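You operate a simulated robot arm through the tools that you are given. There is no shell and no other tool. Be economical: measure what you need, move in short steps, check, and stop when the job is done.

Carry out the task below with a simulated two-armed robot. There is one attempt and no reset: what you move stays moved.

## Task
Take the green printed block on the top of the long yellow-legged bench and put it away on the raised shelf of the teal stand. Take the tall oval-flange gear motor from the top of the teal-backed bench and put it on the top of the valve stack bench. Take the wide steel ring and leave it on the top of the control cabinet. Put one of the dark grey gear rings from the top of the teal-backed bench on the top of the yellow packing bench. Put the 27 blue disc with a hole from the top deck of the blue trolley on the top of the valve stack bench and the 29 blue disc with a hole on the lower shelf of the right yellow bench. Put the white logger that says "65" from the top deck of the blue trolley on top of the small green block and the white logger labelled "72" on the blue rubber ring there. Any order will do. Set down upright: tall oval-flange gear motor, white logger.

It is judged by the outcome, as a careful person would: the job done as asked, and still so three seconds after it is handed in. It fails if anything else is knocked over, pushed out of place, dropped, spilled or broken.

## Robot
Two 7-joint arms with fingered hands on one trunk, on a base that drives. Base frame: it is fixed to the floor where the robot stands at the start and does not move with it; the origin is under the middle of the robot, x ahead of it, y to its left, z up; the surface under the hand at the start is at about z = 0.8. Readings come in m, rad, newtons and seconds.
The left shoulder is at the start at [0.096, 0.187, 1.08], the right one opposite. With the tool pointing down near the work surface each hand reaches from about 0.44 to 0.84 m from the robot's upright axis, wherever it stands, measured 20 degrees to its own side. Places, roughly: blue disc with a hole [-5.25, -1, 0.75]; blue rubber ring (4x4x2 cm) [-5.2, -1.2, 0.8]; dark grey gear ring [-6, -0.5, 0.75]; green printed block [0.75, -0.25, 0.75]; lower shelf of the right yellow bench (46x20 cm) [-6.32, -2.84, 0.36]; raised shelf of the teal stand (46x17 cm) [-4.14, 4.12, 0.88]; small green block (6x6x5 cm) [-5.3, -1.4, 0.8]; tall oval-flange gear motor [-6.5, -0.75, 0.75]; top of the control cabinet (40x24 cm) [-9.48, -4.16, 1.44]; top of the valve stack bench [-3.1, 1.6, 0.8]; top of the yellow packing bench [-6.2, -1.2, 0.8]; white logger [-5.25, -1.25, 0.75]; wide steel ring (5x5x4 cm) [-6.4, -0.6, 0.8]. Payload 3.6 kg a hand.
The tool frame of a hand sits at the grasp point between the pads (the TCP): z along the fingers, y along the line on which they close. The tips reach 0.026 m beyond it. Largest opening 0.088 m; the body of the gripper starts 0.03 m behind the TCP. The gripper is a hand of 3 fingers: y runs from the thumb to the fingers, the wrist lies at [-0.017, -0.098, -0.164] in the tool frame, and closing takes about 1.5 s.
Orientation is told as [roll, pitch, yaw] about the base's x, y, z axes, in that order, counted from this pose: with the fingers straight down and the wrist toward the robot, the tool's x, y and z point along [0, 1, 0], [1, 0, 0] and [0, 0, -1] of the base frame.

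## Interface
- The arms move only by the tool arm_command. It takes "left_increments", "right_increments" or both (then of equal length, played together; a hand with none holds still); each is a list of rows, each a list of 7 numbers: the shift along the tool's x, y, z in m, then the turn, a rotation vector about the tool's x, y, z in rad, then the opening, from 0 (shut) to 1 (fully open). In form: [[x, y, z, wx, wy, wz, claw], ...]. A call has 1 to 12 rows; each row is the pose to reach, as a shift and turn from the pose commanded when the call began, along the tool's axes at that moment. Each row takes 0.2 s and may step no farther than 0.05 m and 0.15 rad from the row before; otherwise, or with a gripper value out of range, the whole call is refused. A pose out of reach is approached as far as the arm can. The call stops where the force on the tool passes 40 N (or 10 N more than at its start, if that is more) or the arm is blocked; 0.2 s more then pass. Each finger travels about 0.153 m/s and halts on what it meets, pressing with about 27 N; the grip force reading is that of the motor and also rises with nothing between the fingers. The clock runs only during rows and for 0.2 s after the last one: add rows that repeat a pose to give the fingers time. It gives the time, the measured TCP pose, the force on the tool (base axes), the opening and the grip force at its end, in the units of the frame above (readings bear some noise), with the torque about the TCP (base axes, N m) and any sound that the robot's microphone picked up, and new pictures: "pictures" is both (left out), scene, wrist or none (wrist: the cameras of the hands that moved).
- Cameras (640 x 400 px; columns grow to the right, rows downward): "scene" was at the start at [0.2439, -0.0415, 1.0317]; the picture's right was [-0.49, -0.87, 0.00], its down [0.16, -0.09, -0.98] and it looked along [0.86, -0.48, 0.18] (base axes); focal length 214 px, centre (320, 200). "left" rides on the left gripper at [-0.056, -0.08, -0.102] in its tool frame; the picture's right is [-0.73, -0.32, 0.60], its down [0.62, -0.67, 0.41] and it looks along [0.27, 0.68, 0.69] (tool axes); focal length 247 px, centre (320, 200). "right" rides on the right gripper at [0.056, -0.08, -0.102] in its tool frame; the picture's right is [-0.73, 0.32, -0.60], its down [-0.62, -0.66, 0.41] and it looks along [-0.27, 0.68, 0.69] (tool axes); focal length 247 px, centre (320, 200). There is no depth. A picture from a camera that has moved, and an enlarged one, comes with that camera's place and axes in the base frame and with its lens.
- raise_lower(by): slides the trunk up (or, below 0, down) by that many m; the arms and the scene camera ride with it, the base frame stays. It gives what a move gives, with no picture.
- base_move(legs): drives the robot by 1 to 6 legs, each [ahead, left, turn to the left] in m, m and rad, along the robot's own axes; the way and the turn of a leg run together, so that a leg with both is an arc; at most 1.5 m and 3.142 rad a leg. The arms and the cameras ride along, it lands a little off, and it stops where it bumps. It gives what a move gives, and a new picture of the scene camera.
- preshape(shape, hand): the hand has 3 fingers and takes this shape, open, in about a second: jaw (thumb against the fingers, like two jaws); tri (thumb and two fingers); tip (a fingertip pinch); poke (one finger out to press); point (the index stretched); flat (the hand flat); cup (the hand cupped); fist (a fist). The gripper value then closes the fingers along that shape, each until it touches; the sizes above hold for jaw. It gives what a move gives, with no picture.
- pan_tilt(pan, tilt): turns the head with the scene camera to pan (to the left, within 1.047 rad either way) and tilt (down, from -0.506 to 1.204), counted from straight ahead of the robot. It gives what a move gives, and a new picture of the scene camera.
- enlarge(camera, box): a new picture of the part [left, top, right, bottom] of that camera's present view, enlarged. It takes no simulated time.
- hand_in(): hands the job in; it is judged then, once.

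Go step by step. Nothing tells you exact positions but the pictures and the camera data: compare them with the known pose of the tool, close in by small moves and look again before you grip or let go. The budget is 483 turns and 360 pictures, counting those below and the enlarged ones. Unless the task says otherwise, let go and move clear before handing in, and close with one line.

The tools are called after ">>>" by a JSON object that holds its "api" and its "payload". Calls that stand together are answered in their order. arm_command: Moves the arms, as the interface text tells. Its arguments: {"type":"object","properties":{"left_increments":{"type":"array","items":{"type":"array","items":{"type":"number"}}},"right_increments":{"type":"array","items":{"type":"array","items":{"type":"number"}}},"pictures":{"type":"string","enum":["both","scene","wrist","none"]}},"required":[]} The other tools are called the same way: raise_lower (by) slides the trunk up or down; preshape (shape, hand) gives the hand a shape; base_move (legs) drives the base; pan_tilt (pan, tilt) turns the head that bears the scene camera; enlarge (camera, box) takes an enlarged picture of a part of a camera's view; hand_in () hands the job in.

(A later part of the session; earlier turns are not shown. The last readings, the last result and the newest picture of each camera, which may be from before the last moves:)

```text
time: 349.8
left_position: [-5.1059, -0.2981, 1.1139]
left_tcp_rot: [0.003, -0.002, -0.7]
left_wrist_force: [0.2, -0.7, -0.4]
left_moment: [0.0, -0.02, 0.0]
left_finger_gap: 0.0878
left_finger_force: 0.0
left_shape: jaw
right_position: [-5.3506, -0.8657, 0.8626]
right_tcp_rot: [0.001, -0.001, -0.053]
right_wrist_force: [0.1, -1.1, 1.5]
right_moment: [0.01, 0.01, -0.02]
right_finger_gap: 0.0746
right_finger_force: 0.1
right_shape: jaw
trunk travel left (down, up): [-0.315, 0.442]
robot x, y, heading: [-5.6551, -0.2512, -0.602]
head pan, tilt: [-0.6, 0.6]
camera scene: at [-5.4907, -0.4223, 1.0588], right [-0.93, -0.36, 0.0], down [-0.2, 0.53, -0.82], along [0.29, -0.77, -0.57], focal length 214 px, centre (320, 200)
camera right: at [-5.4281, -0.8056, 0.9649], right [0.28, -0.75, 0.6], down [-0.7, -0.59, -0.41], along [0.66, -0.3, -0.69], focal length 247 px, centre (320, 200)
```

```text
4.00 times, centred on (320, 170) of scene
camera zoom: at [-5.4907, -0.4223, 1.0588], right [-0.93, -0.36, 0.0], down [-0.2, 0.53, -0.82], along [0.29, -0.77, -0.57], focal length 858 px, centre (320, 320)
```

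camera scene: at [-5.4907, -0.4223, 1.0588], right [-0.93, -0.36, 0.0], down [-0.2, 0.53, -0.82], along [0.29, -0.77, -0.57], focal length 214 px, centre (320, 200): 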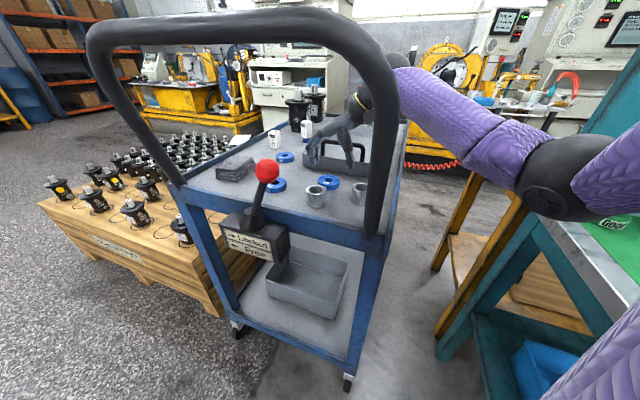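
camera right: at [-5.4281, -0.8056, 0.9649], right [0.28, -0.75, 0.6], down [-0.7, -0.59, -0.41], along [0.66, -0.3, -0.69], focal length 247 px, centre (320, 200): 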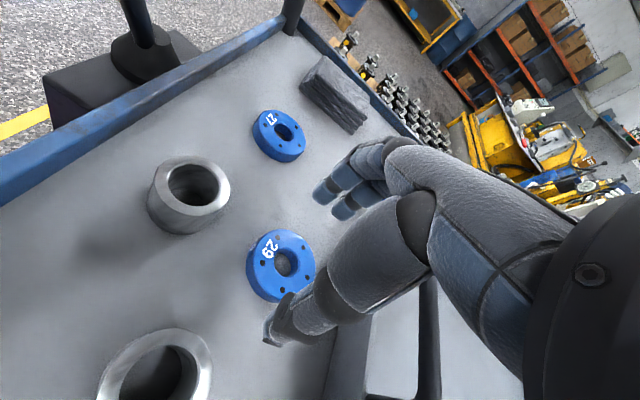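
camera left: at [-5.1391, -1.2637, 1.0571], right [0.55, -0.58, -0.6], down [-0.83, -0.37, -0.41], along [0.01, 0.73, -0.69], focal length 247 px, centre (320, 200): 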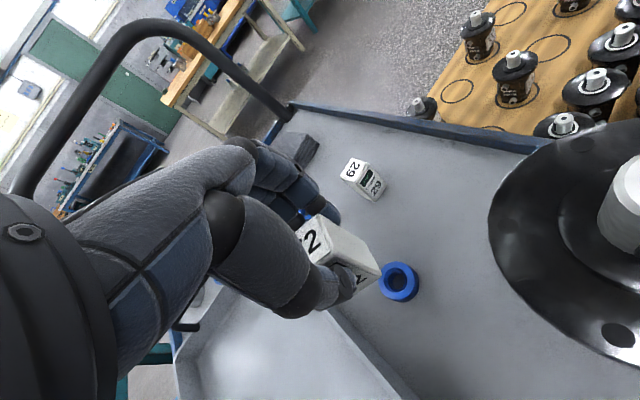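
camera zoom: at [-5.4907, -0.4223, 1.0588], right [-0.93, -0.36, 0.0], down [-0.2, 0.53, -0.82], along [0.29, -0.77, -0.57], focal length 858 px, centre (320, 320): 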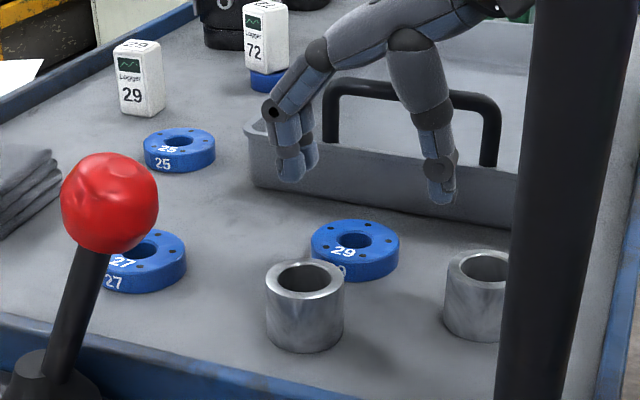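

>>> {"api": "arm_command", "payload": {"right_increments": [[0.003, -0.003, 0.015, 0, 0, 0, 0.85], [0.003, -0.003, 0.029, 0, 0, 0, 0.85]]}}

>>> {"api": "enlarge", "payload": {"camera": "scene", "box": [280, 140, 400, 215]}}

```text
time: 350.4
left_position: [-5.1037, -0.2985, 1.1137]
left_tcp_rot: [0.001, -0.002, -0.698]
left_wrist_force: [0.3, 0.2, 0.0]
left_moment: [0.01, -0.01, 0.0]
left_finger_gap: 0.0879
left_finger_force: 0.1
left_shape: jaw
right_position: [-5.3545, -0.8635, 0.8345]
right_tcp_rot: [0.001, 0.0, -0.051]
right_wrist_force: [0.0, -0.1, -0.1]
right_moment: [0.01, -0.03, 0.0]
right_finger_gap: 0.0749
right_finger_force: 0.1
right_shape: jaw
trunk travel left (down, up): [-0.315, 0.442]
robot x, y, heading: [-5.6476, -0.2493, -0.608]
head pan, tilt: [-0.6, 0.6]
camera scene: at [-5.4907, -0.4223, 1.0588], right [-0.93, -0.36, 0.0], down [-0.2, 0.53, -0.82], along [0.29, -0.77, -0.57], focal length 214 px, centre (320, 200)
camera right: at [-5.4312, -0.8028, 0.9373], right [0.28, -0.75, 0.6], down [-0.7, -0.59, -0.41], along [0.66, -0.3, -0.69], focal length 247 px, centre (320, 200)
```

scene: 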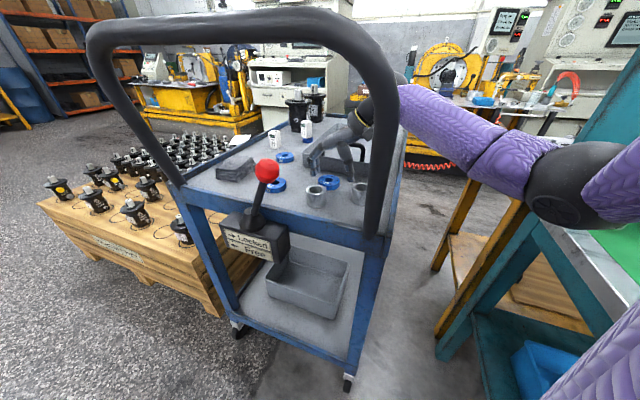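
right: 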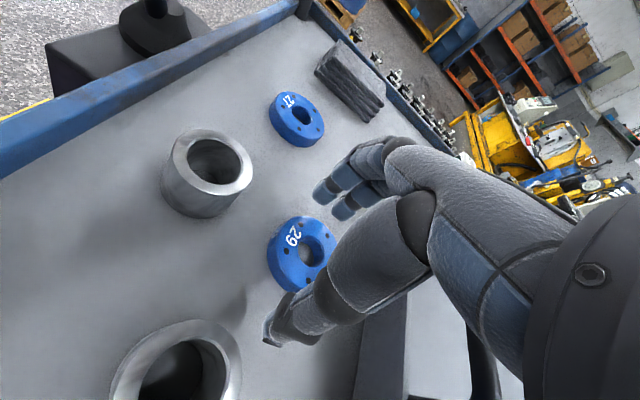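

```text
5.33 times, centred on (340, 178) of scene
camera zoom: at [-5.4907, -0.4223, 1.0588], right [-0.93, -0.36, 0.0], down [-0.2, 0.53, -0.82], along [0.29, -0.77, -0.57], focal length 1144 px, centre (213, 320)
```

zoom: 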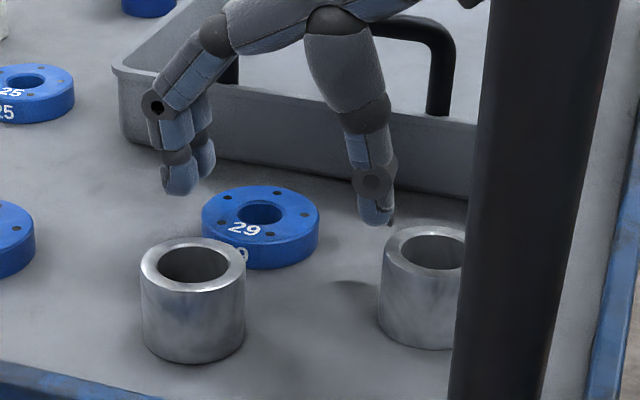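

The wrist view, which proved reliable before, shows the disc centred between the fingers. I'll close.

>>> {"api": "arm_command", "payload": {"right_increments": [[0, 0, 0.002, 0, 0, 0, 0.6], [0, 0, 0.002, 0, 0, 0, 0.3], [0, 0, 0.002, 0, 0, 0, 0.1], [0, 0, 0.002, 0, 0, 0, 0], [0, 0, 0.002, 0, 0, 0, 0], [0, 0, 0.002, 0, 0, 0, 0]], "pictures": "wrist"}}

>>> {"api": "enlarge", "payload": {"camera": "scene", "box": [280, 140, 400, 215]}}

```text
time: 351.8
left_position: [-5.1052, -0.2983, 1.1138]
left_tcp_rot: [0.002, -0.002, -0.699]
left_wrist_force: [-0.7, -0.2, 0.0]
left_moment: [-0.03, 0.01, -0.03]
left_finger_gap: 0.0878
left_finger_force: 0.1
left_shape: jaw
right_position: [-5.353, -0.8617, 0.8323]
right_tcp_rot: [-0.003, 0.0, -0.052]
right_wrist_force: [-0.1, -0.9, 1.1]
right_moment: [0.0, -0.02, -0.01]
right_finger_gap: 0.0002
right_finger_force: 27.1
right_shape: jaw
trunk travel left (down, up): [-0.315, 0.442]
robot x, y, heading: [-5.6511, -0.2525, -0.603]
head pan, tilt: [-0.6, 0.6]
camera right: at [-5.4309, -0.8025, 0.9353], right [0.28, -0.75, 0.6], down [-0.7, -0.59, -0.41], along [0.66, -0.3, -0.69], focal length 247 px, centre (320, 200)
```

right: 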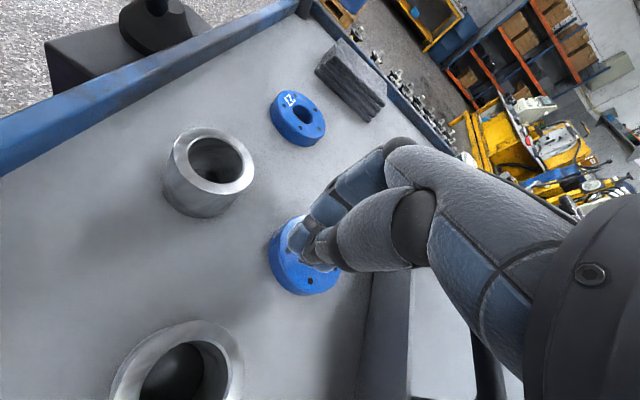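

```text
5.33 times, centred on (340, 178) of scene
camera zoom: at [-5.4907, -0.4222, 1.0588], right [-0.93, -0.36, 0.0], down [-0.2, 0.53, -0.82], along [0.29, -0.77, -0.57], focal length 1144 px, centre (213, 320)
```

zoom: 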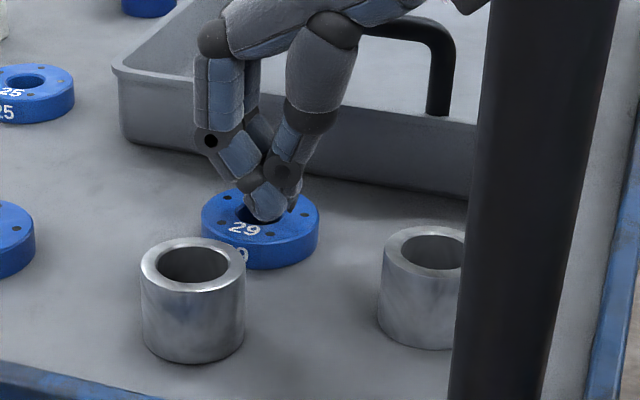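

The fingers closed just above the disc, so the disc and deck sit about a centimetre lower than I assumed. I'll lift, reopen, and go lower.

>>> {"api": "arm_command", "payload": {"right_increments": [[0, 0, -0.03, 0, 0, 0, 0], [0, 0, -0.03, 0, 0, 0, 0.4], [0, 0, -0.03, 0, 0, 0, 0.85], [0, 0, -0.03, 0, 0, 0, 0.85], [0, 0, -0.03, 0, 0, 0, 0.85]], "pictures": "none"}}

>>> {"api": "enlarge", "payload": {"camera": "right", "box": [200, 180, 360, 280]}}

```text
time: 353.0
left_position: [-5.1047, -0.2981, 1.1136]
left_tcp_rot: [0.003, -0.001, -0.701]
left_wrist_force: [-0.2, -0.1, 0.9]
left_moment: [0.01, -0.01, 0.0]
left_finger_gap: 0.0877
left_finger_force: 0.1
left_shape: jaw
right_position: [-5.351, -0.8621, 0.862]
right_tcp_rot: [0.001, -0.002, -0.053]
right_wrist_force: [-0.4, 0.8, -0.4]
right_moment: [0.0, 0.02, 0.0]
right_finger_gap: 0.0743
right_finger_force: 0.1
right_shape: jaw
trunk travel left (down, up): [-0.315, 0.442]
robot x, y, heading: [-5.649, -0.251, -0.611]
head pan, tilt: [-0.6, 0.6]
```

```text
4.00 times, centred on (280, 230) of right
camera zoom: at [-5.4295, -0.8017, 0.9657], right [0.28, -0.75, 0.6], down [-0.7, -0.59, -0.41], along [0.66, -0.3, -0.69], focal length 988 px, centre (480, 80)
```

zoom: 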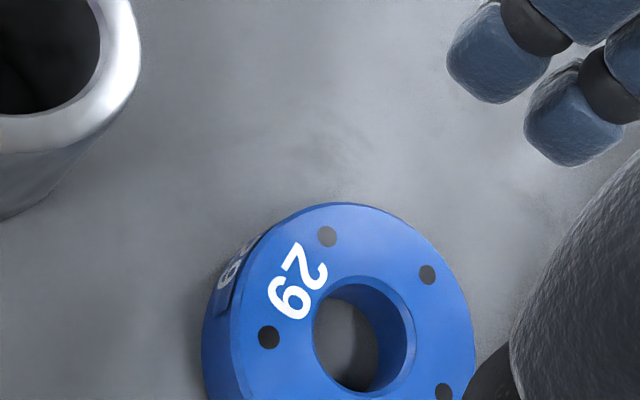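

Triangulating over three heights gives the disc top at z ≈ 0.795 and its centre at (-5.3425, -0.872), so the deck is about 0.78. I'll correct and descend to that.

>>> {"api": "arm_command", "payload": {"right_increments": [[-0.0095, 0.009, 0.0, 0, 0, 0, 0.85], [-0.0095, 0.009, 0.03, 0, 0, 0, 0.85], [-0.0095, 0.009, 0.045, 0, 0, 0, 0.85], [-0.0095, 0.009, 0.052, 0, 0, 0, 0.85]], "pictures": "wrist"}}

>>> {"api": "enlarge", "payload": {"camera": "scene", "box": [280, 140, 400, 215]}}

```text
time: 354.0
left_position: [-5.1055, -0.2985, 1.1149]
left_tcp_rot: [0.002, -0.001, -0.699]
left_wrist_force: [-0.4, -0.3, 0.7]
left_moment: [-0.03, -0.03, 0.06]
left_finger_gap: 0.0878
left_finger_force: 0.0
left_shape: jaw
right_position: [-5.3444, -0.8717, 0.8105]
right_tcp_rot: [0.0, -0.002, -0.052]
right_wrist_force: [0.3, 0.4, -0.3]
right_moment: [-0.03, -0.02, -0.01]
right_finger_gap: 0.0746
right_finger_force: 0.1
right_shape: jaw
trunk travel left (down, up): [-0.315, 0.442]
robot x, y, heading: [-5.6488, -0.2485, -0.608]
head pan, tilt: [-0.6, 0.6]
camera right: at [-5.4218, -0.8126, 0.9139], right [0.28, -0.75, 0.6], down [-0.7, -0.59, -0.41], along [0.66, -0.3, -0.69], focal length 247 px, centre (320, 200)
```

right: 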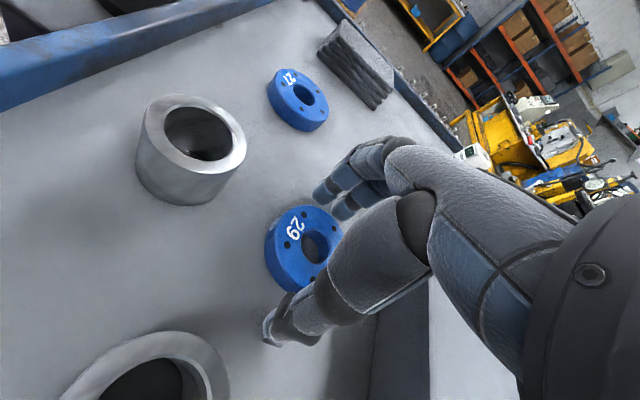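

```text
5.33 times, centred on (340, 178) of scene
camera zoom: at [-5.4907, -0.4222, 1.0588], right [-0.93, -0.36, 0.0], down [-0.2, 0.53, -0.82], along [0.29, -0.77, -0.57], focal length 1144 px, centre (213, 320)
```

zoom: 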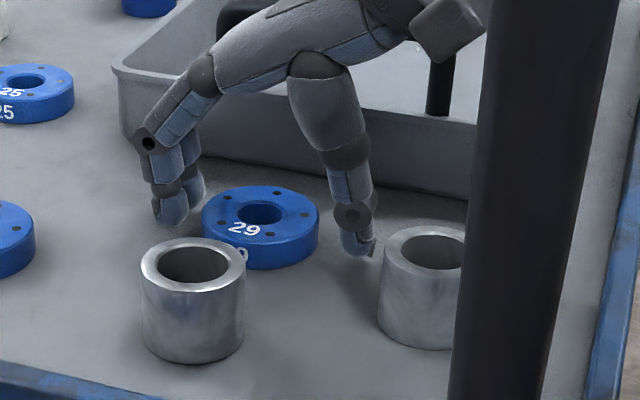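

Now the fingertips straddle the disc at its own height. I'll close and lift.

>>> {"api": "arm_command", "payload": {"right_increments": [[0, 0, 0.003, 0, 0, 0, 0.85], [0, 0, 0.003, 0, 0, 0, 0.6], [0, 0, 0.003, 0, 0, 0, 0.3], [0, 0, 0.003, 0, 0, 0, 0.1], [0, 0, 0.003, 0, 0, 0, 0], [0, 0, 0.003, 0, 0, 0, 0], [0, 0, 0.003, 0, 0, 0, 0]], "pictures": "none"}}

>>> {"api": "enlarge", "payload": {"camera": "scene", "box": [280, 140, 400, 215]}}

```text
time: 355.6
left_position: [-5.1044, -0.2971, 1.1144]
left_tcp_rot: [0.002, -0.003, -0.7]
left_wrist_force: [-0.3, 0.2, -0.5]
left_moment: [0.04, 0.01, 0.01]
left_finger_gap: 0.0878
left_finger_force: 0.0
left_shape: jaw
right_position: [-5.345, -0.872, 0.8076]
right_tcp_rot: [0.0, 0.0, -0.053]
right_wrist_force: [-0.6, -0.4, 3.2]
right_moment: [-0.03, 0.03, 0.02]
right_finger_gap: 0.0462
right_finger_force: 27.0
right_shape: jaw
trunk travel left (down, up): [-0.315, 0.442]
robot x, y, heading: [-5.6446, -0.2534, -0.608]
head pan, tilt: [-0.6, 0.6]
```

```text
5.33 times, centred on (340, 178) of scene
camera zoom: at [-5.4909, -0.422, 1.0589], right [-0.93, -0.36, 0.0], down [-0.2, 0.53, -0.83], along [0.29, -0.77, -0.56], focal length 1144 px, centre (213, 320)
```

zoom: 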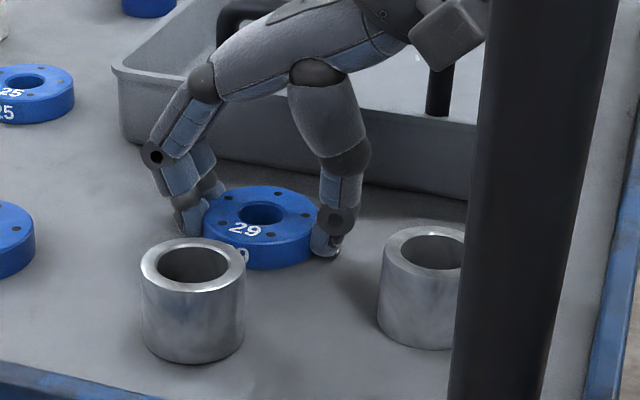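

Gripped at 4.6 cm. I'll lift it straight up over the handle height.

>>> {"api": "arm_command", "payload": {"right_increments": [[0, 0, -0.03, 0, 0, 0, 0], [0, 0, -0.075, 0, 0, 0, 0], [0, 0, -0.12, 0, 0, 0, 0], [0, 0, -0.165, 0, 0, 0, 0], [0, 0, -0.21, 0, 0, 0, 0], [0, 0, -0.255, 0, 0, 0, 0], [0, 0, -0.3, 0, 0, 0, 0], [0, 0, -0.345, 0, 0, 0, 0]]}}

```text
time: 357.4
left_position: [-5.1049, -0.2973, 1.1146]
left_tcp_rot: [0.003, -0.002, -0.7]
left_wrist_force: [0.6, 0.1, -0.1]
left_moment: [0.01, -0.02, 0.01]
left_finger_gap: 0.0878
left_finger_force: 0.1
left_shape: jaw
right_position: [-5.3439, -0.8735, 1.1557]
right_tcp_rot: [0.0, 0.002, -0.053]
right_wrist_force: [-0.7, 0.4, -2.3]
right_moment: [0.0, 0.0, 0.03]
right_finger_gap: 0.0462
right_finger_force: 26.6
right_shape: jaw
trunk travel left (down, up): [-0.315, 0.442]
robot x, y, heading: [-5.6482, -0.246, -0.61]
head pan, tilt: [-0.6, 0.6]
camera scene: at [-5.4907, -0.4219, 1.0589], right [-0.93, -0.36, 0.0], down [-0.2, 0.53, -0.83], along [0.29, -0.77, -0.56], focal length 214 px, centre (320, 200)
camera right: at [-5.4208, -0.8134, 1.2582], right [0.28, -0.75, 0.6], down [-0.7, -0.59, -0.41], along [0.66, -0.3, -0.69], focal length 247 px, centre (320, 200)
```

scene: 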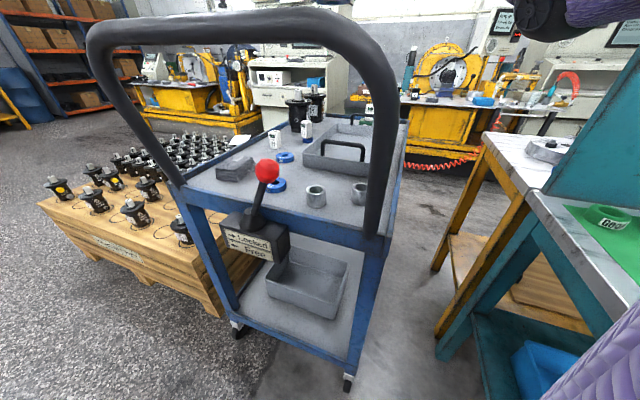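
right: 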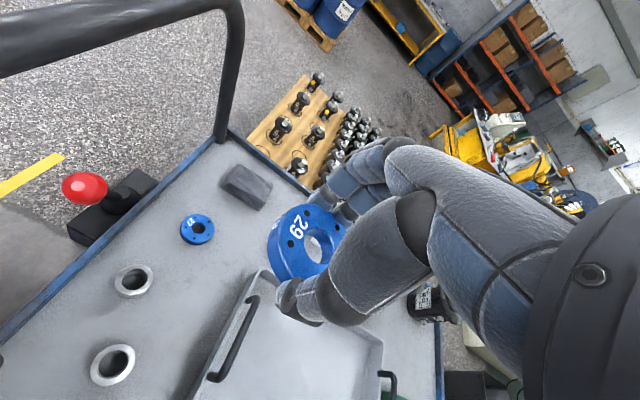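

Disc 29 is secured. I'll raise the trunk a little, back away from the handle, tuck the arm, and drive around to the west end of the yellow bench.

>>> {"api": "raise_lower", "payload": {"by": 0.1}}

>>> {"api": "base_move", "payload": {"legs": [[-0.6, 0, 0]]}}

>>> {"api": "arm_command", "payload": {"right_increments": [[0.04, -0.02, 0, 0, 0, 0.1, 0], [0.08, -0.04, 0, 0, 0, 0.2, 0], [0.12, -0.06, 0, 0, 0, 0.3, 0], [0.15, -0.08, 0, 0, 0, 0.4, 0], [0.17, -0.1, 0, 0, 0, 0.5, 0]], "pictures": "scene"}}

```text
time: 358.7
left_position: [-5.1041, -0.2983, 1.2133]
left_tcp_rot: [0.004, 0.0, -0.701]
left_wrist_force: [-1.1, 0.6, 0.2]
left_moment: [-0.01, 0.02, -0.01]
left_finger_gap: 0.0877
left_finger_force: 0.1
left_shape: jaw
right_position: [-5.3434, -0.8729, 1.2528]
right_tcp_rot: [0.0, 0.0, -0.051]
right_wrist_force: [0.1, -0.9, -2.3]
right_moment: [0.0, -0.03, 0.01]
right_finger_gap: 0.0464
right_finger_force: 27.3
right_shape: jaw
trunk travel left (down, up): [-0.415, 0.342]
robot x, y, heading: [-5.655, -0.2512, -0.61]
head pan, tilt: [-0.6, 0.6]
```

```text
time: 362.1
left_position: [-5.5972, 0.0406, 1.2149]
left_tcp_rot: [0.003, -0.003, -0.709]
left_wrist_force: [0.4, 1.1, 0.0]
left_moment: [0.0, 0.0, 0.01]
left_finger_gap: 0.0877
left_finger_force: 0.0
left_shape: jaw
right_position: [-5.8415, -0.5323, 1.254]
right_tcp_rot: [0.001, 0.001, -0.06]
right_wrist_force: [-0.7, 0.1, -2.7]
right_moment: [0.02, 0.0, -0.06]
right_finger_gap: 0.0462
right_finger_force: 26.9
right_shape: jaw
trunk travel left (down, up): [-0.415, 0.342]
robot x, y, heading: [-6.1396, 0.0929, -0.614]
head pan, tilt: [-0.6, 0.6]
camera scene: at [-5.9942, -0.0732, 1.166], right [-0.94, -0.35, 0.0], down [-0.2, 0.53, -0.83], along [0.29, -0.77, -0.56], focal length 214 px, centre (320, 200)
```

scene: 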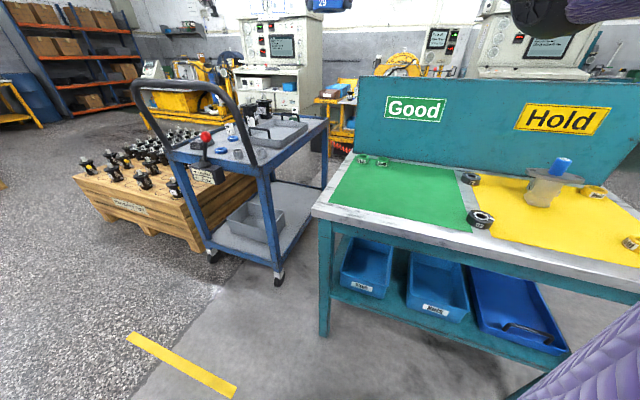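

```text
time: 363.3
left_position: [-5.5976, 0.0396, 1.2145]
left_tcp_rot: [0.001, 0.0, -0.708]
left_wrist_force: [0.5, 1.1, -0.8]
left_moment: [-0.01, 0.02, -0.02]
left_finger_gap: 0.0878
left_finger_force: 0.0
left_shape: jaw
right_position: [-5.9321, -0.3554, 1.2529]
right_tcp_rot: [-0.002, -0.001, -0.562]
right_wrist_force: [0.1, -1.1, -2.4]
right_moment: [-0.03, 0.01, 0.0]
right_finger_gap: 0.046
right_finger_force: 26.6
right_shape: jaw
trunk travel left (down, up): [-0.415, 0.342]
robot x, y, heading: [-6.1432, 0.0945, -0.613]
head pan, tilt: [-0.6, 0.6]
camera scene: at [-5.9941, -0.073, 1.166], right [-0.94, -0.35, 0.0], down [-0.2, 0.53, -0.83], along [0.29, -0.77, -0.56], focal length 214 px, centre (320, 200)
```

scene: 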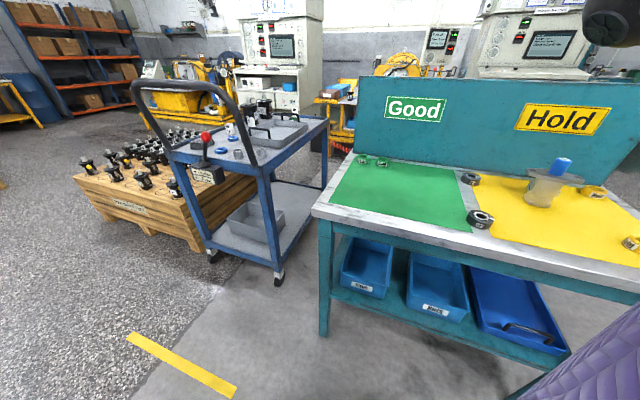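

>>> {"api": "base_move", "payload": {"legs": [[-1.012, -0.577, 0], [0.834, -1.186, 0], [0.82, -1.17, 0], [0, 0, 0.613]]}}

>>> {"api": "pan_tilt", "payload": {"pan": 0, "tilt": 0.6}}

```text
time: 384.4
left_position: [-6.7999, -2.371, 1.2154]
left_tcp_rot: [0.001, -0.002, -0.061]
left_wrist_force: [-0.1, 0.2, 0.2]
left_moment: [-0.01, 0.0, 0.0]
left_finger_gap: 0.0877
left_finger_force: 0.1
left_shape: jaw
right_position: [-6.8266, -2.8889, 1.2523]
right_tcp_rot: [-0.001, 0.0, 0.085]
right_wrist_force: [0.8, 0.2, -2.0]
right_moment: [-0.01, 0.05, 0.0]
right_finger_gap: 0.0461
right_finger_force: 27.6
right_shape: jaw
trunk travel left (down, up): [-0.415, 0.342]
robot x, y, heading: [-7.2619, -2.658, 0.039]
head pan, tilt: [-0.6, 0.6]
camera scene: at [-7.0479, -2.7001, 1.1659], right [-0.54, -0.84, 0.0], down [-0.48, 0.3, -0.82], along [0.7, -0.44, -0.57], focal length 214 px, centre (320, 200)
```

scene: 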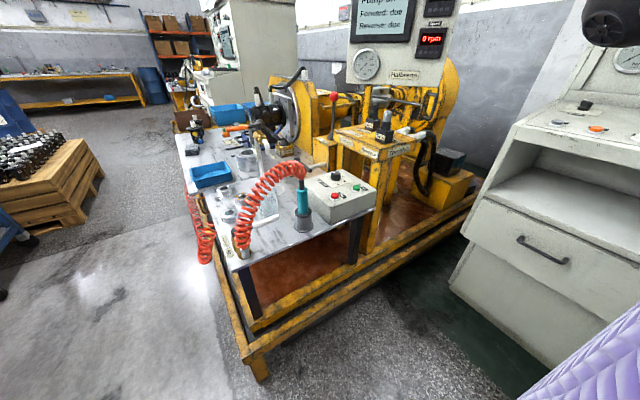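

```text
time: 385.4
left_position: [-6.7987, -2.3699, 1.2139]
left_tcp_rot: [0.001, -0.002, -0.064]
left_wrist_force: [-0.3, 0.5, 0.3]
left_moment: [-0.04, 0.01, 0.0]
left_finger_gap: 0.0877
left_finger_force: 0.1
left_shape: jaw
right_position: [-6.8268, -2.8889, 1.2516]
right_tcp_rot: [0.0, 0.0, 0.085]
right_wrist_force: [-1.0, 0.6, -2.0]
right_moment: [0.01, -0.01, 0.0]
right_finger_gap: 0.046
right_finger_force: 26.9
right_shape: jaw
trunk travel left (down, up): [-0.415, 0.342]
robot x, y, heading: [-7.2645, -2.6559, 0.036]
head pan, tilt: [0.0, 0.6]
camera scene: at [-7.0341, -2.65, 1.1659], right [0.03, -1.0, 0.0], down [-0.56, -0.02, -0.82], along [0.82, 0.03, -0.57], focal length 214 px, centre (320, 200)
```

scene: 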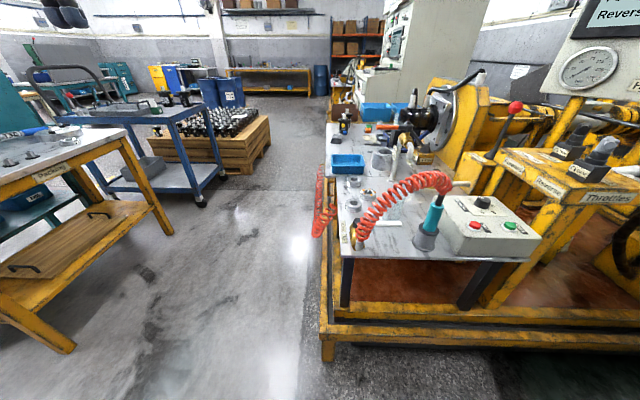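

The brown deck is the lower shelf, under the small table between two black legs. I'll square up, lower the trunk fully with the left hand kept high, and bring the right hand down in front before sliding it in.

>>> {"api": "base_move", "payload": {"legs": [[-0.06, 0.01, -0.036]]}}

>>> {"api": "raise_lower", "payload": {"by": -0.4}}

>>> {"api": "arm_command", "payload": {"left_increments": [[0, 0, -0.04, 0, 0, 0, 1], [0, 0, -0.08, 0, 0, 0, 1], [0, 0, -0.12, 0, 0, 0, 1], [0, 0, -0.16, 0, 0, 0, 1], [0, 0, -0.2, 0, 0, 0, 1], [0, 0, -0.24, 0, 0, 0, 1], [0, 0, -0.28, 0, 0, 0, 1], [0, 0, -0.28, 0, 0, 0, 1], [0, 0, -0.28, 0, 0, 0, 1]], "right_increments": [[0, 0, 0.04, 0, 0, 0.03, 0], [0, 0, 0.08, 0, 0, 0.06, 0], [0, 0, 0.12, 0, 0, 0.09, 0], [0, 0, 0.16, 0, 0, 0.09, 0], [0, 0, 0.2, 0, 0, 0.09, 0], [0, 0, 0.24, 0, 0, 0.09, 0], [0, 0, 0.28, 0, 0, 0.09, 0], [0, 0, 0.32, 0, 0, 0.09, 0], [0, 0, 0.36, 0, 0, 0.09, 0]], "pictures": "none"}}

>>> {"api": "pan_tilt", "payload": {"pan": -0.2, "tilt": 0.5}}

>>> {"api": "enlarge", "payload": {"camera": "right", "box": [0, 0, 640, 400]}}

```text
time: 386.4
left_position: [-6.8523, -2.3779, 1.2143]
left_tcp_rot: [0.002, -0.004, -0.098]
left_wrist_force: [-0.3, -0.2, 0.1]
left_moment: [-0.01, -0.04, -0.03]
left_finger_gap: 0.0874
left_finger_force: 0.1
left_shape: jaw
right_position: [-6.8987, -2.894, 1.253]
right_tcp_rot: [0.002, -0.001, 0.051]
right_wrist_force: [-0.3, 0.2, -2.1]
right_moment: [-0.02, 0.01, 0.06]
right_finger_gap: 0.0461
right_finger_force: 27.2
right_shape: jaw
trunk travel left (down, up): [-0.415, 0.342]
robot x, y, heading: [-7.3258, -2.6491, -0.007]
head pan, tilt: [0.0, 0.6]
camera scene: at [-7.097, -2.6488, 1.1664], right [0.0, -1.0, 0.0], down [-0.56, 0.0, -0.83], along [0.83, 0.0, -0.56], focal length 214 px, centre (320, 200)
```

scene: 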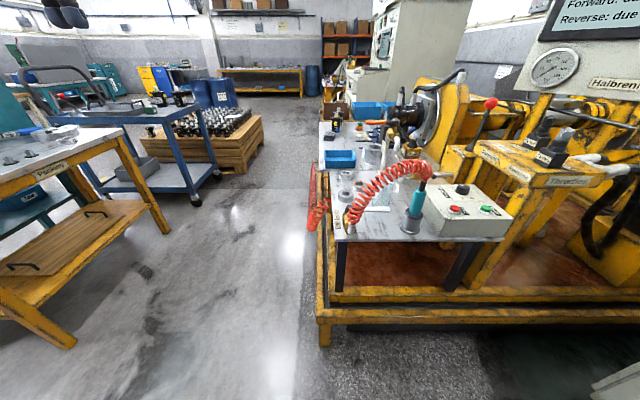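

```text
time: 390.2
left_position: [-6.8262, -2.3782, 0.7869]
left_tcp_rot: [-0.007, 0.083, -0.098]
left_wrist_force: [0.8, -1.2, -0.2]
left_moment: [0.0, 0.0, -0.02]
left_finger_gap: 0.0879
left_finger_force: 0.0
left_shape: jaw
right_position: [-6.8489, -2.8951, 0.8055]
right_tcp_rot: [0.01, 0.154, 0.051]
right_wrist_force: [0.2, 0.1, -2.6]
right_moment: [0.02, 0.01, 0.0]
right_finger_gap: 0.046
right_finger_force: 27.0
right_shape: jaw
trunk travel left (down, up): [-0.015, 0.742]
robot x, y, heading: [-7.3253, -2.6459, -0.002]
head pan, tilt: [0.0, 0.6]
```

```text
time: 392.2
left_position: [-6.8045, -2.3788, 1.066]
left_tcp_rot: [-0.007, 0.083, -0.097]
left_wrist_force: [0.4, -0.4, 0.9]
left_moment: [0.04, -0.01, 0.01]
left_finger_gap: 0.0879
left_finger_force: 0.0
left_shape: jaw
right_position: [-6.9029, -2.896, 0.4481]
right_tcp_rot: [-0.005, 0.155, -0.04]
right_wrist_force: [-0.5, -0.3, -1.8]
right_moment: [-0.02, 0.03, -0.01]
right_finger_gap: 0.0457
right_finger_force: 26.9
right_shape: jaw
right hand out of reach, approached as far as the arm can: row 1, 2, 3, 4, 5, 6, 7
trunk travel left (down, up): [-0.015, 0.742]
robot x, y, heading: [-7.3237, -2.6458, -0.0]
head pan, tilt: [0.0, 0.6]
```

```text
time: 392.9
left_position: [-6.8051, -2.38, 1.0654]
left_tcp_rot: [-0.008, 0.084, -0.098]
left_wrist_force: [-0.2, 0.5, -0.4]
left_moment: [0.0, 0.01, -0.01]
left_finger_gap: 0.0876
left_finger_force: 0.0
left_shape: jaw
right_position: [-6.9019, -2.8966, 0.4486]
right_tcp_rot: [-0.005, 0.154, -0.039]
right_wrist_force: [0.1, -0.6, -2.0]
right_moment: [0.04, 0.0, 0.0]
right_finger_gap: 0.0459
right_finger_force: 26.7
right_shape: jaw
trunk travel left (down, up): [-0.015, 0.742]
robot x, y, heading: [-7.3233, -2.6475, 0.001]
head pan, tilt: [-0.201, 0.499]
camera scene: at [-7.0219, -2.6673, 0.7412], right [-0.2, -0.98, 0.0], down [-0.47, 0.1, -0.88], along [0.86, -0.18, -0.48], focal length 214 px, centre (320, 200)
```

scene: 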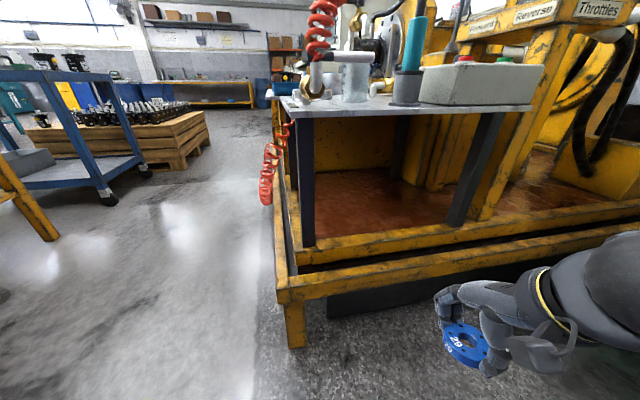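

```text
1.00 times, centred on (320, 200) of right (not enlarged: the box is as wide or as high as the picture)
camera zoom: at [-6.9638, -2.8371, 0.562], right [0.38, -0.75, 0.55], down [-0.74, -0.6, -0.3], along [0.55, -0.29, -0.78], focal length 247 px, centre (320, 200)
```

zoom: 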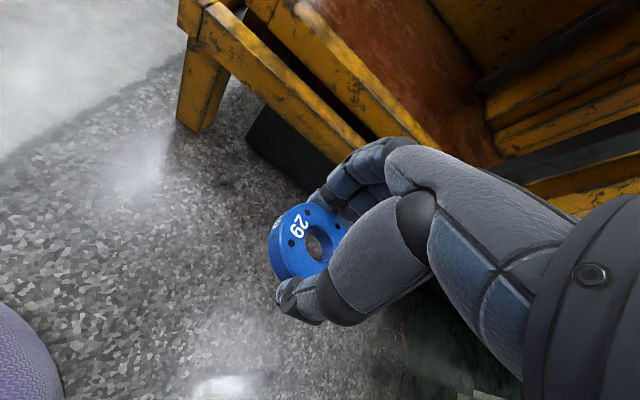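

I have a clear view of the bay: legs at y ≈ -2.73 and -3.19, and deck from x ≈ -6.59 eastward. I'll level the hand, centre it at y ≈ -2.86, and then drive in slowly.

>>> {"api": "arm_command", "payload": {"right_increments": [[0.012, 0.015, 0, -0.05, 0, -0.01, 0], [0.024, 0.03, 0, -0.1, 0, -0.025, 0], [0.036, 0.045, 0, -0.154, 0, -0.04, 0], [0.036, 0.045, 0, -0.154, 0, -0.04, 0]], "pictures": "scene"}}

```text
time: 393.9
left_position: [-6.8041, -2.3784, 1.0649]
left_tcp_rot: [-0.006, 0.083, -0.097]
left_wrist_force: [-0.7, 0.0, 1.2]
left_moment: [-0.02, 0.0, -0.05]
left_finger_gap: 0.0877
left_finger_force: 0.0
left_shape: jaw
right_position: [-6.8561, -2.8623, 0.4417]
right_tcp_rot: [-0.003, 0.0, 0.002]
right_wrist_force: [-1.1, 0.0, -2.6]
right_moment: [0.01, -0.01, 0.0]
right_finger_gap: 0.0457
right_finger_force: 27.3
right_shape: jaw
trunk travel left (down, up): [-0.015, 0.742]
robot x, y, heading: [-7.3262, -2.6481, -0.002]
head pan, tilt: [-0.201, 0.499]
camera scene: at [-7.0218, -2.6673, 0.7412], right [-0.2, -0.98, 0.0], down [-0.47, 0.1, -0.88], along [0.86, -0.18, -0.48], focal length 214 px, centre (320, 200)
```

scene: 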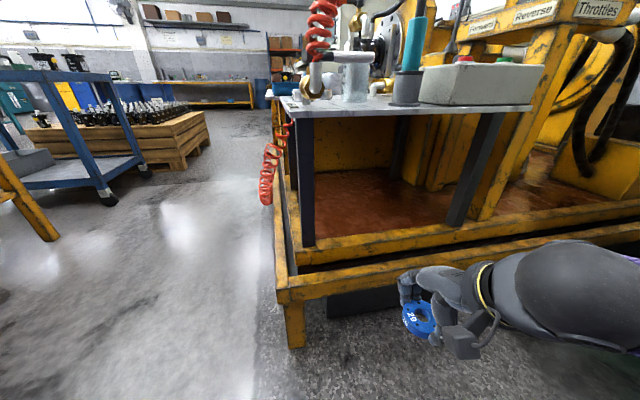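

I'll move the base just 15 cm in, so the head stays clear of the table edge, and extend the arm for the rest.

>>> {"api": "base_move", "payload": {"legs": [[0.15, 0, 0]]}}

>>> {"api": "arm_command", "payload": {"right_increments": [[0, 0.04, 0, 0, 0, 0, 0], [0, 0.08, 0, 0, 0, 0, 0], [0, 0.12, 0, 0, 0, 0, 0]]}}

```text
time: 395.3
left_position: [-6.6537, -2.38, 1.0657]
left_tcp_rot: [-0.009, 0.083, -0.098]
left_wrist_force: [-0.2, 0.0, 0.5]
left_moment: [-0.03, -0.01, -0.02]
left_finger_gap: 0.0876
left_finger_force: 0.2
left_shape: jaw
right_position: [-6.7079, -2.862, 0.4413]
right_tcp_rot: [-0.001, -0.001, 0.0]
right_wrist_force: [0.2, 0.0, -1.0]
right_moment: [0.01, 0.02, 0.01]
right_finger_gap: 0.0456
right_finger_force: 27.4
right_shape: jaw
trunk travel left (down, up): [-0.015, 0.742]
robot x, y, heading: [-7.177, -2.6514, 0.0]
head pan, tilt: [-0.201, 0.499]
camera scene: at [-6.8722, -2.668, 0.7411], right [-0.2, -0.98, 0.0], down [-0.47, 0.1, -0.88], along [0.86, -0.18, -0.48], focal length 214 px, centre (320, 200)
```

scene: 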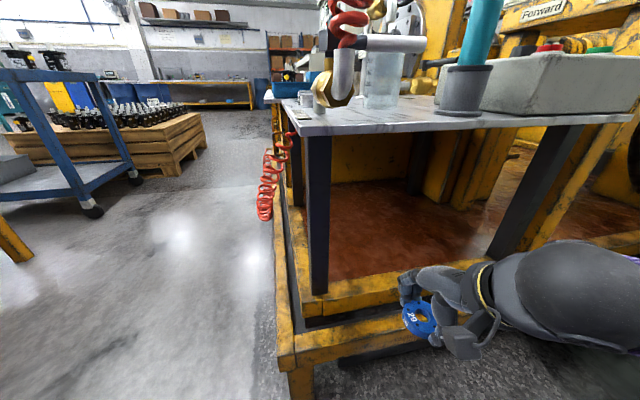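

```text
time: 396.1
left_position: [-6.6554, -2.3797, 1.0644]
left_tcp_rot: [-0.007, 0.086, -0.099]
left_wrist_force: [0.3, -0.6, 0.0]
left_moment: [0.0, 0.0, 0.01]
left_finger_gap: 0.0879
left_finger_force: 0.0
left_shape: jaw
right_position: [-6.5877, -2.862, 0.4418]
right_tcp_rot: [-0.003, 0.001, -0.001]
right_wrist_force: [0.2, 0.2, -1.5]
right_moment: [-0.03, 0.04, -0.01]
right_finger_gap: 0.0456
right_finger_force: 26.4
right_shape: jaw
trunk travel left (down, up): [-0.015, 0.742]
robot x, y, heading: [-7.1764, -2.6483, 0.002]
head pan, tilt: [-0.201, 0.499]
camera scene: at [-6.8723, -2.6681, 0.7411], right [-0.2, -0.98, 0.0], down [-0.47, 0.1, -0.88], along [0.86, -0.18, -0.48], focal length 214 px, centre (320, 200)
camera right: at [-6.6676, -2.8058, 0.544], right [0.32, -0.73, 0.6], down [-0.67, -0.62, -0.41], along [0.67, -0.27, -0.69], focal length 247 px, centre (320, 200)
```

scene: 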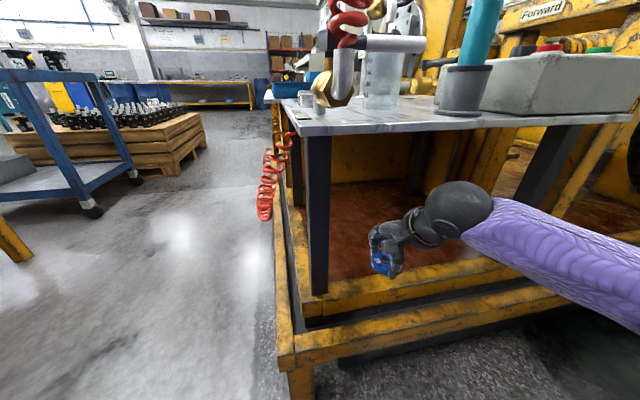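
right: 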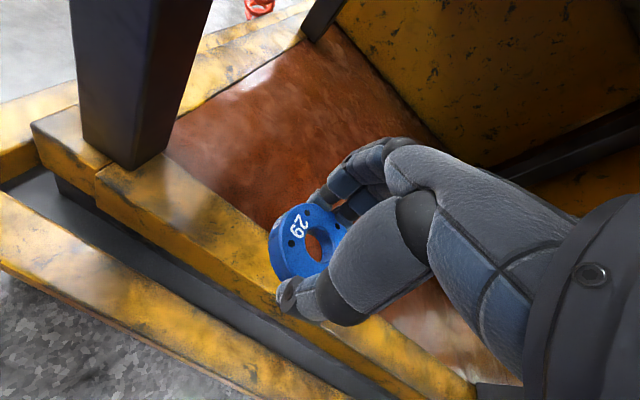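

>>> {"api": "arm_command", "payload": {"right_increments": [[0, 0.04, 0, 0, 0, 0, 0], [0, 0.08, 0, 0, 0, 0, 0], [0, 0.115, 0, 0, 0, 0, 0]]}}

```text
time: 396.9
left_position: [-6.6536, -2.3812, 1.0652]
left_tcp_rot: [-0.006, 0.085, -0.099]
left_wrist_force: [0.0, 0.7, 0.9]
left_moment: [0.02, -0.03, 0.0]
left_finger_gap: 0.0877
left_finger_force: 0.0
left_shape: jaw
right_position: [-6.4752, -2.8594, 0.4424]
right_tcp_rot: [-0.001, 0.001, -0.001]
right_wrist_force: [-0.5, 0.2, -2.4]
right_moment: [0.01, 0.0, 0.0]
right_finger_gap: 0.0455
right_finger_force: 26.9
right_shape: jaw
trunk travel left (down, up): [-0.015, 0.742]
robot x, y, heading: [-7.1732, -2.6451, -0.001]
head pan, tilt: [-0.201, 0.499]
camera scene: at [-6.8722, -2.6681, 0.7411], right [-0.2, -0.98, 0.0], down [-0.47, 0.1, -0.88], along [0.86, -0.18, -0.48], focal length 214 px, centre (320, 200)
camera right: at [-6.5546, -2.8038, 0.5445], right [0.32, -0.73, 0.6], down [-0.67, -0.62, -0.41], along [0.67, -0.27, -0.69], focal length 247 px, centre (320, 200)
```

scene: 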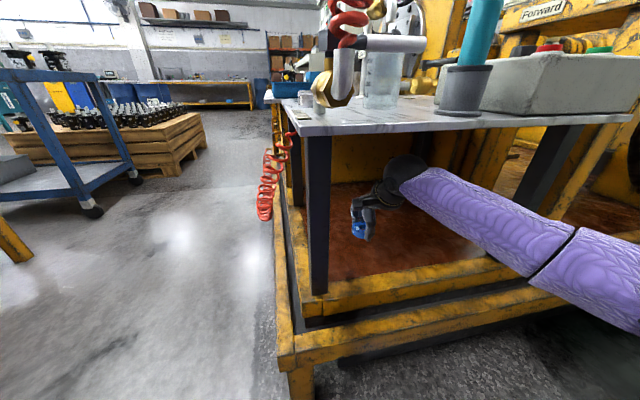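
right: 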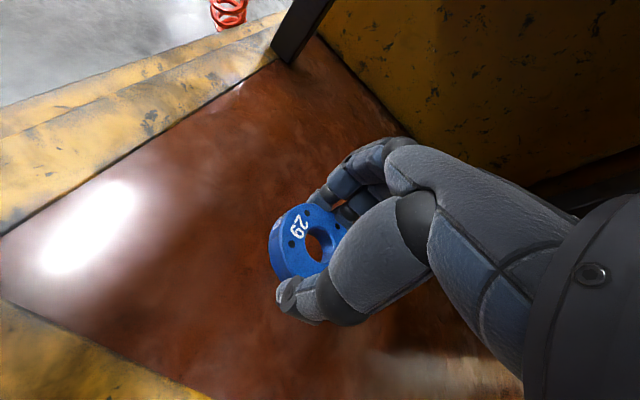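

Above the brown shelf surface, well inside. I'll lower until contact.

>>> {"api": "arm_command", "payload": {"right_increments": [[0, 0, 0.02, 0, 0, 0, 0], [0, 0, 0.04, 0, 0, 0, 0], [0, 0, 0.05, 0, 0, 0, 0], [0, 0, 0.055, 0, 0, 0, 0]], "pictures": "wrist"}}

```text
time: 397.9
left_position: [-6.6545, -2.3796, 1.065]
left_tcp_rot: [-0.006, 0.084, -0.1]
left_wrist_force: [-0.5, 0.4, 0.2]
left_moment: [0.03, -0.01, -0.01]
left_finger_gap: 0.0876
left_finger_force: 0.1
left_shape: jaw
right_position: [-6.4718, -2.8629, 0.3875]
right_tcp_rot: [-0.004, 0.0, 0.001]
right_wrist_force: [-0.6, -0.2, -1.8]
right_moment: [0.03, 0.04, 0.01]
right_finger_gap: 0.0455
right_finger_force: 26.7
right_shape: jaw
trunk travel left (down, up): [-0.015, 0.742]
robot x, y, heading: [-7.1786, -2.6507, -0.005]
head pan, tilt: [-0.201, 0.499]
camera right: at [-6.5535, -2.8064, 0.4894], right [0.32, -0.73, 0.6], down [-0.67, -0.62, -0.41], along [0.68, -0.27, -0.69], focal length 247 px, centre (320, 200)
```

right: 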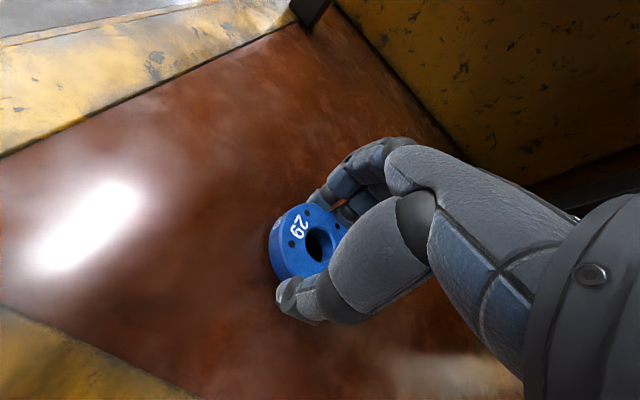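

>>> {"api": "arm_command", "payload": {"right_increments": [[0, 0, 0.004, 0, 0, 0, 0], [0, 0, 0.008, 0, 0, 0, 0], [0, 0, 0.012, 0, 0, 0, 0], [0, 0, 0.015, 0, 0, 0, 0]], "pictures": "wrist"}}

```text
time: 398.9
left_position: [-6.6587, -2.3787, 1.0677]
left_tcp_rot: [-0.007, 0.08, -0.1]
left_wrist_force: [0.9, 0.4, -0.8]
left_moment: [0.01, 0.01, 0.03]
left_finger_gap: 0.0879
left_finger_force: 0.1
left_shape: jaw
right_position: [-6.469, -2.8603, 0.3806]
right_tcp_rot: [-0.001, -0.017, 0.0]
right_wrist_force: [-5.6, -1.5, 39.2]
right_moment: [0.11, 1.61, 0.11]
right_finger_gap: 0.0444
right_finger_force: 26.6
right_shape: jaw
trunk travel left (down, up): [-0.015, 0.742]
robot x, y, heading: [-7.1736, -2.6454, -0.008]
head pan, tilt: [-0.201, 0.499]
camera right: at [-6.5517, -2.8057, 0.4828], right [0.31, -0.73, 0.6], down [-0.66, -0.62, -0.42], along [0.69, -0.27, -0.68], focal length 247 px, centre (320, 200)
```

right: 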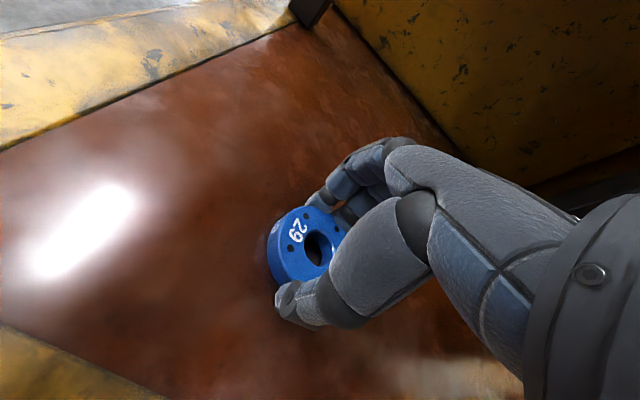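

Contact. I'll ease up and release.

>>> {"api": "arm_command", "payload": {"right_increments": [[0, 0, -0.005, 0, 0, 0, 0], [0, 0, -0.008, 0, 0, 0, 0], [0, 0, -0.008, 0, 0, 0, 0.4], [0, 0, -0.008, 0, 0, 0, 0.7], [0, 0, -0.008, 0, 0, 0, 0.9], [0, 0, -0.01, 0, 0, 0, 0.9], [0, 0, -0.03, 0, 0, 0, 0.9], [0, 0, -0.065, 0, 0, 0, 0.9]], "pictures": "wrist"}}

```text
time: 400.7
left_position: [-6.6546, -2.3792, 1.066]
left_tcp_rot: [-0.006, 0.083, -0.099]
left_wrist_force: [0.0, -0.4, 0.2]
left_moment: [-0.02, 0.04, -0.01]
left_finger_gap: 0.0877
left_finger_force: 0.0
left_shape: jaw
right_position: [-6.4726, -2.8653, 0.4372]
right_tcp_rot: [-0.004, 0.001, 0.001]
right_wrist_force: [0.0, 0.2, 0.0]
right_moment: [-0.01, -0.01, -0.02]
right_finger_gap: 0.079
right_finger_force: 0.1
right_shape: jaw
trunk travel left (down, up): [-0.015, 0.742]
robot x, y, heading: [-7.1756, -2.6504, -0.005]
head pan, tilt: [-0.201, 0.499]
camera right: at [-6.5534, -2.8089, 0.5402], right [0.32, -0.73, 0.6], down [-0.67, -0.62, -0.41], along [0.67, -0.27, -0.69], focal length 247 px, centre (320, 200)
```

right: 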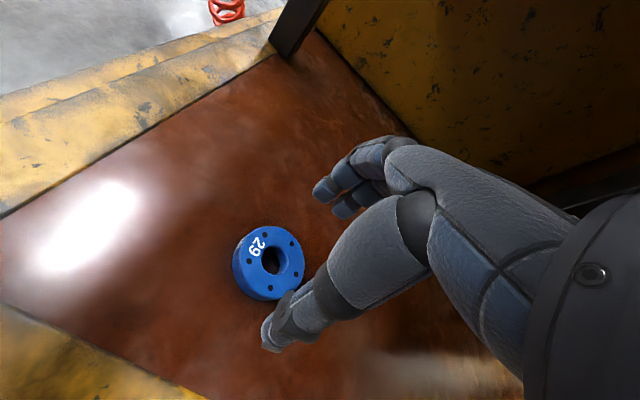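

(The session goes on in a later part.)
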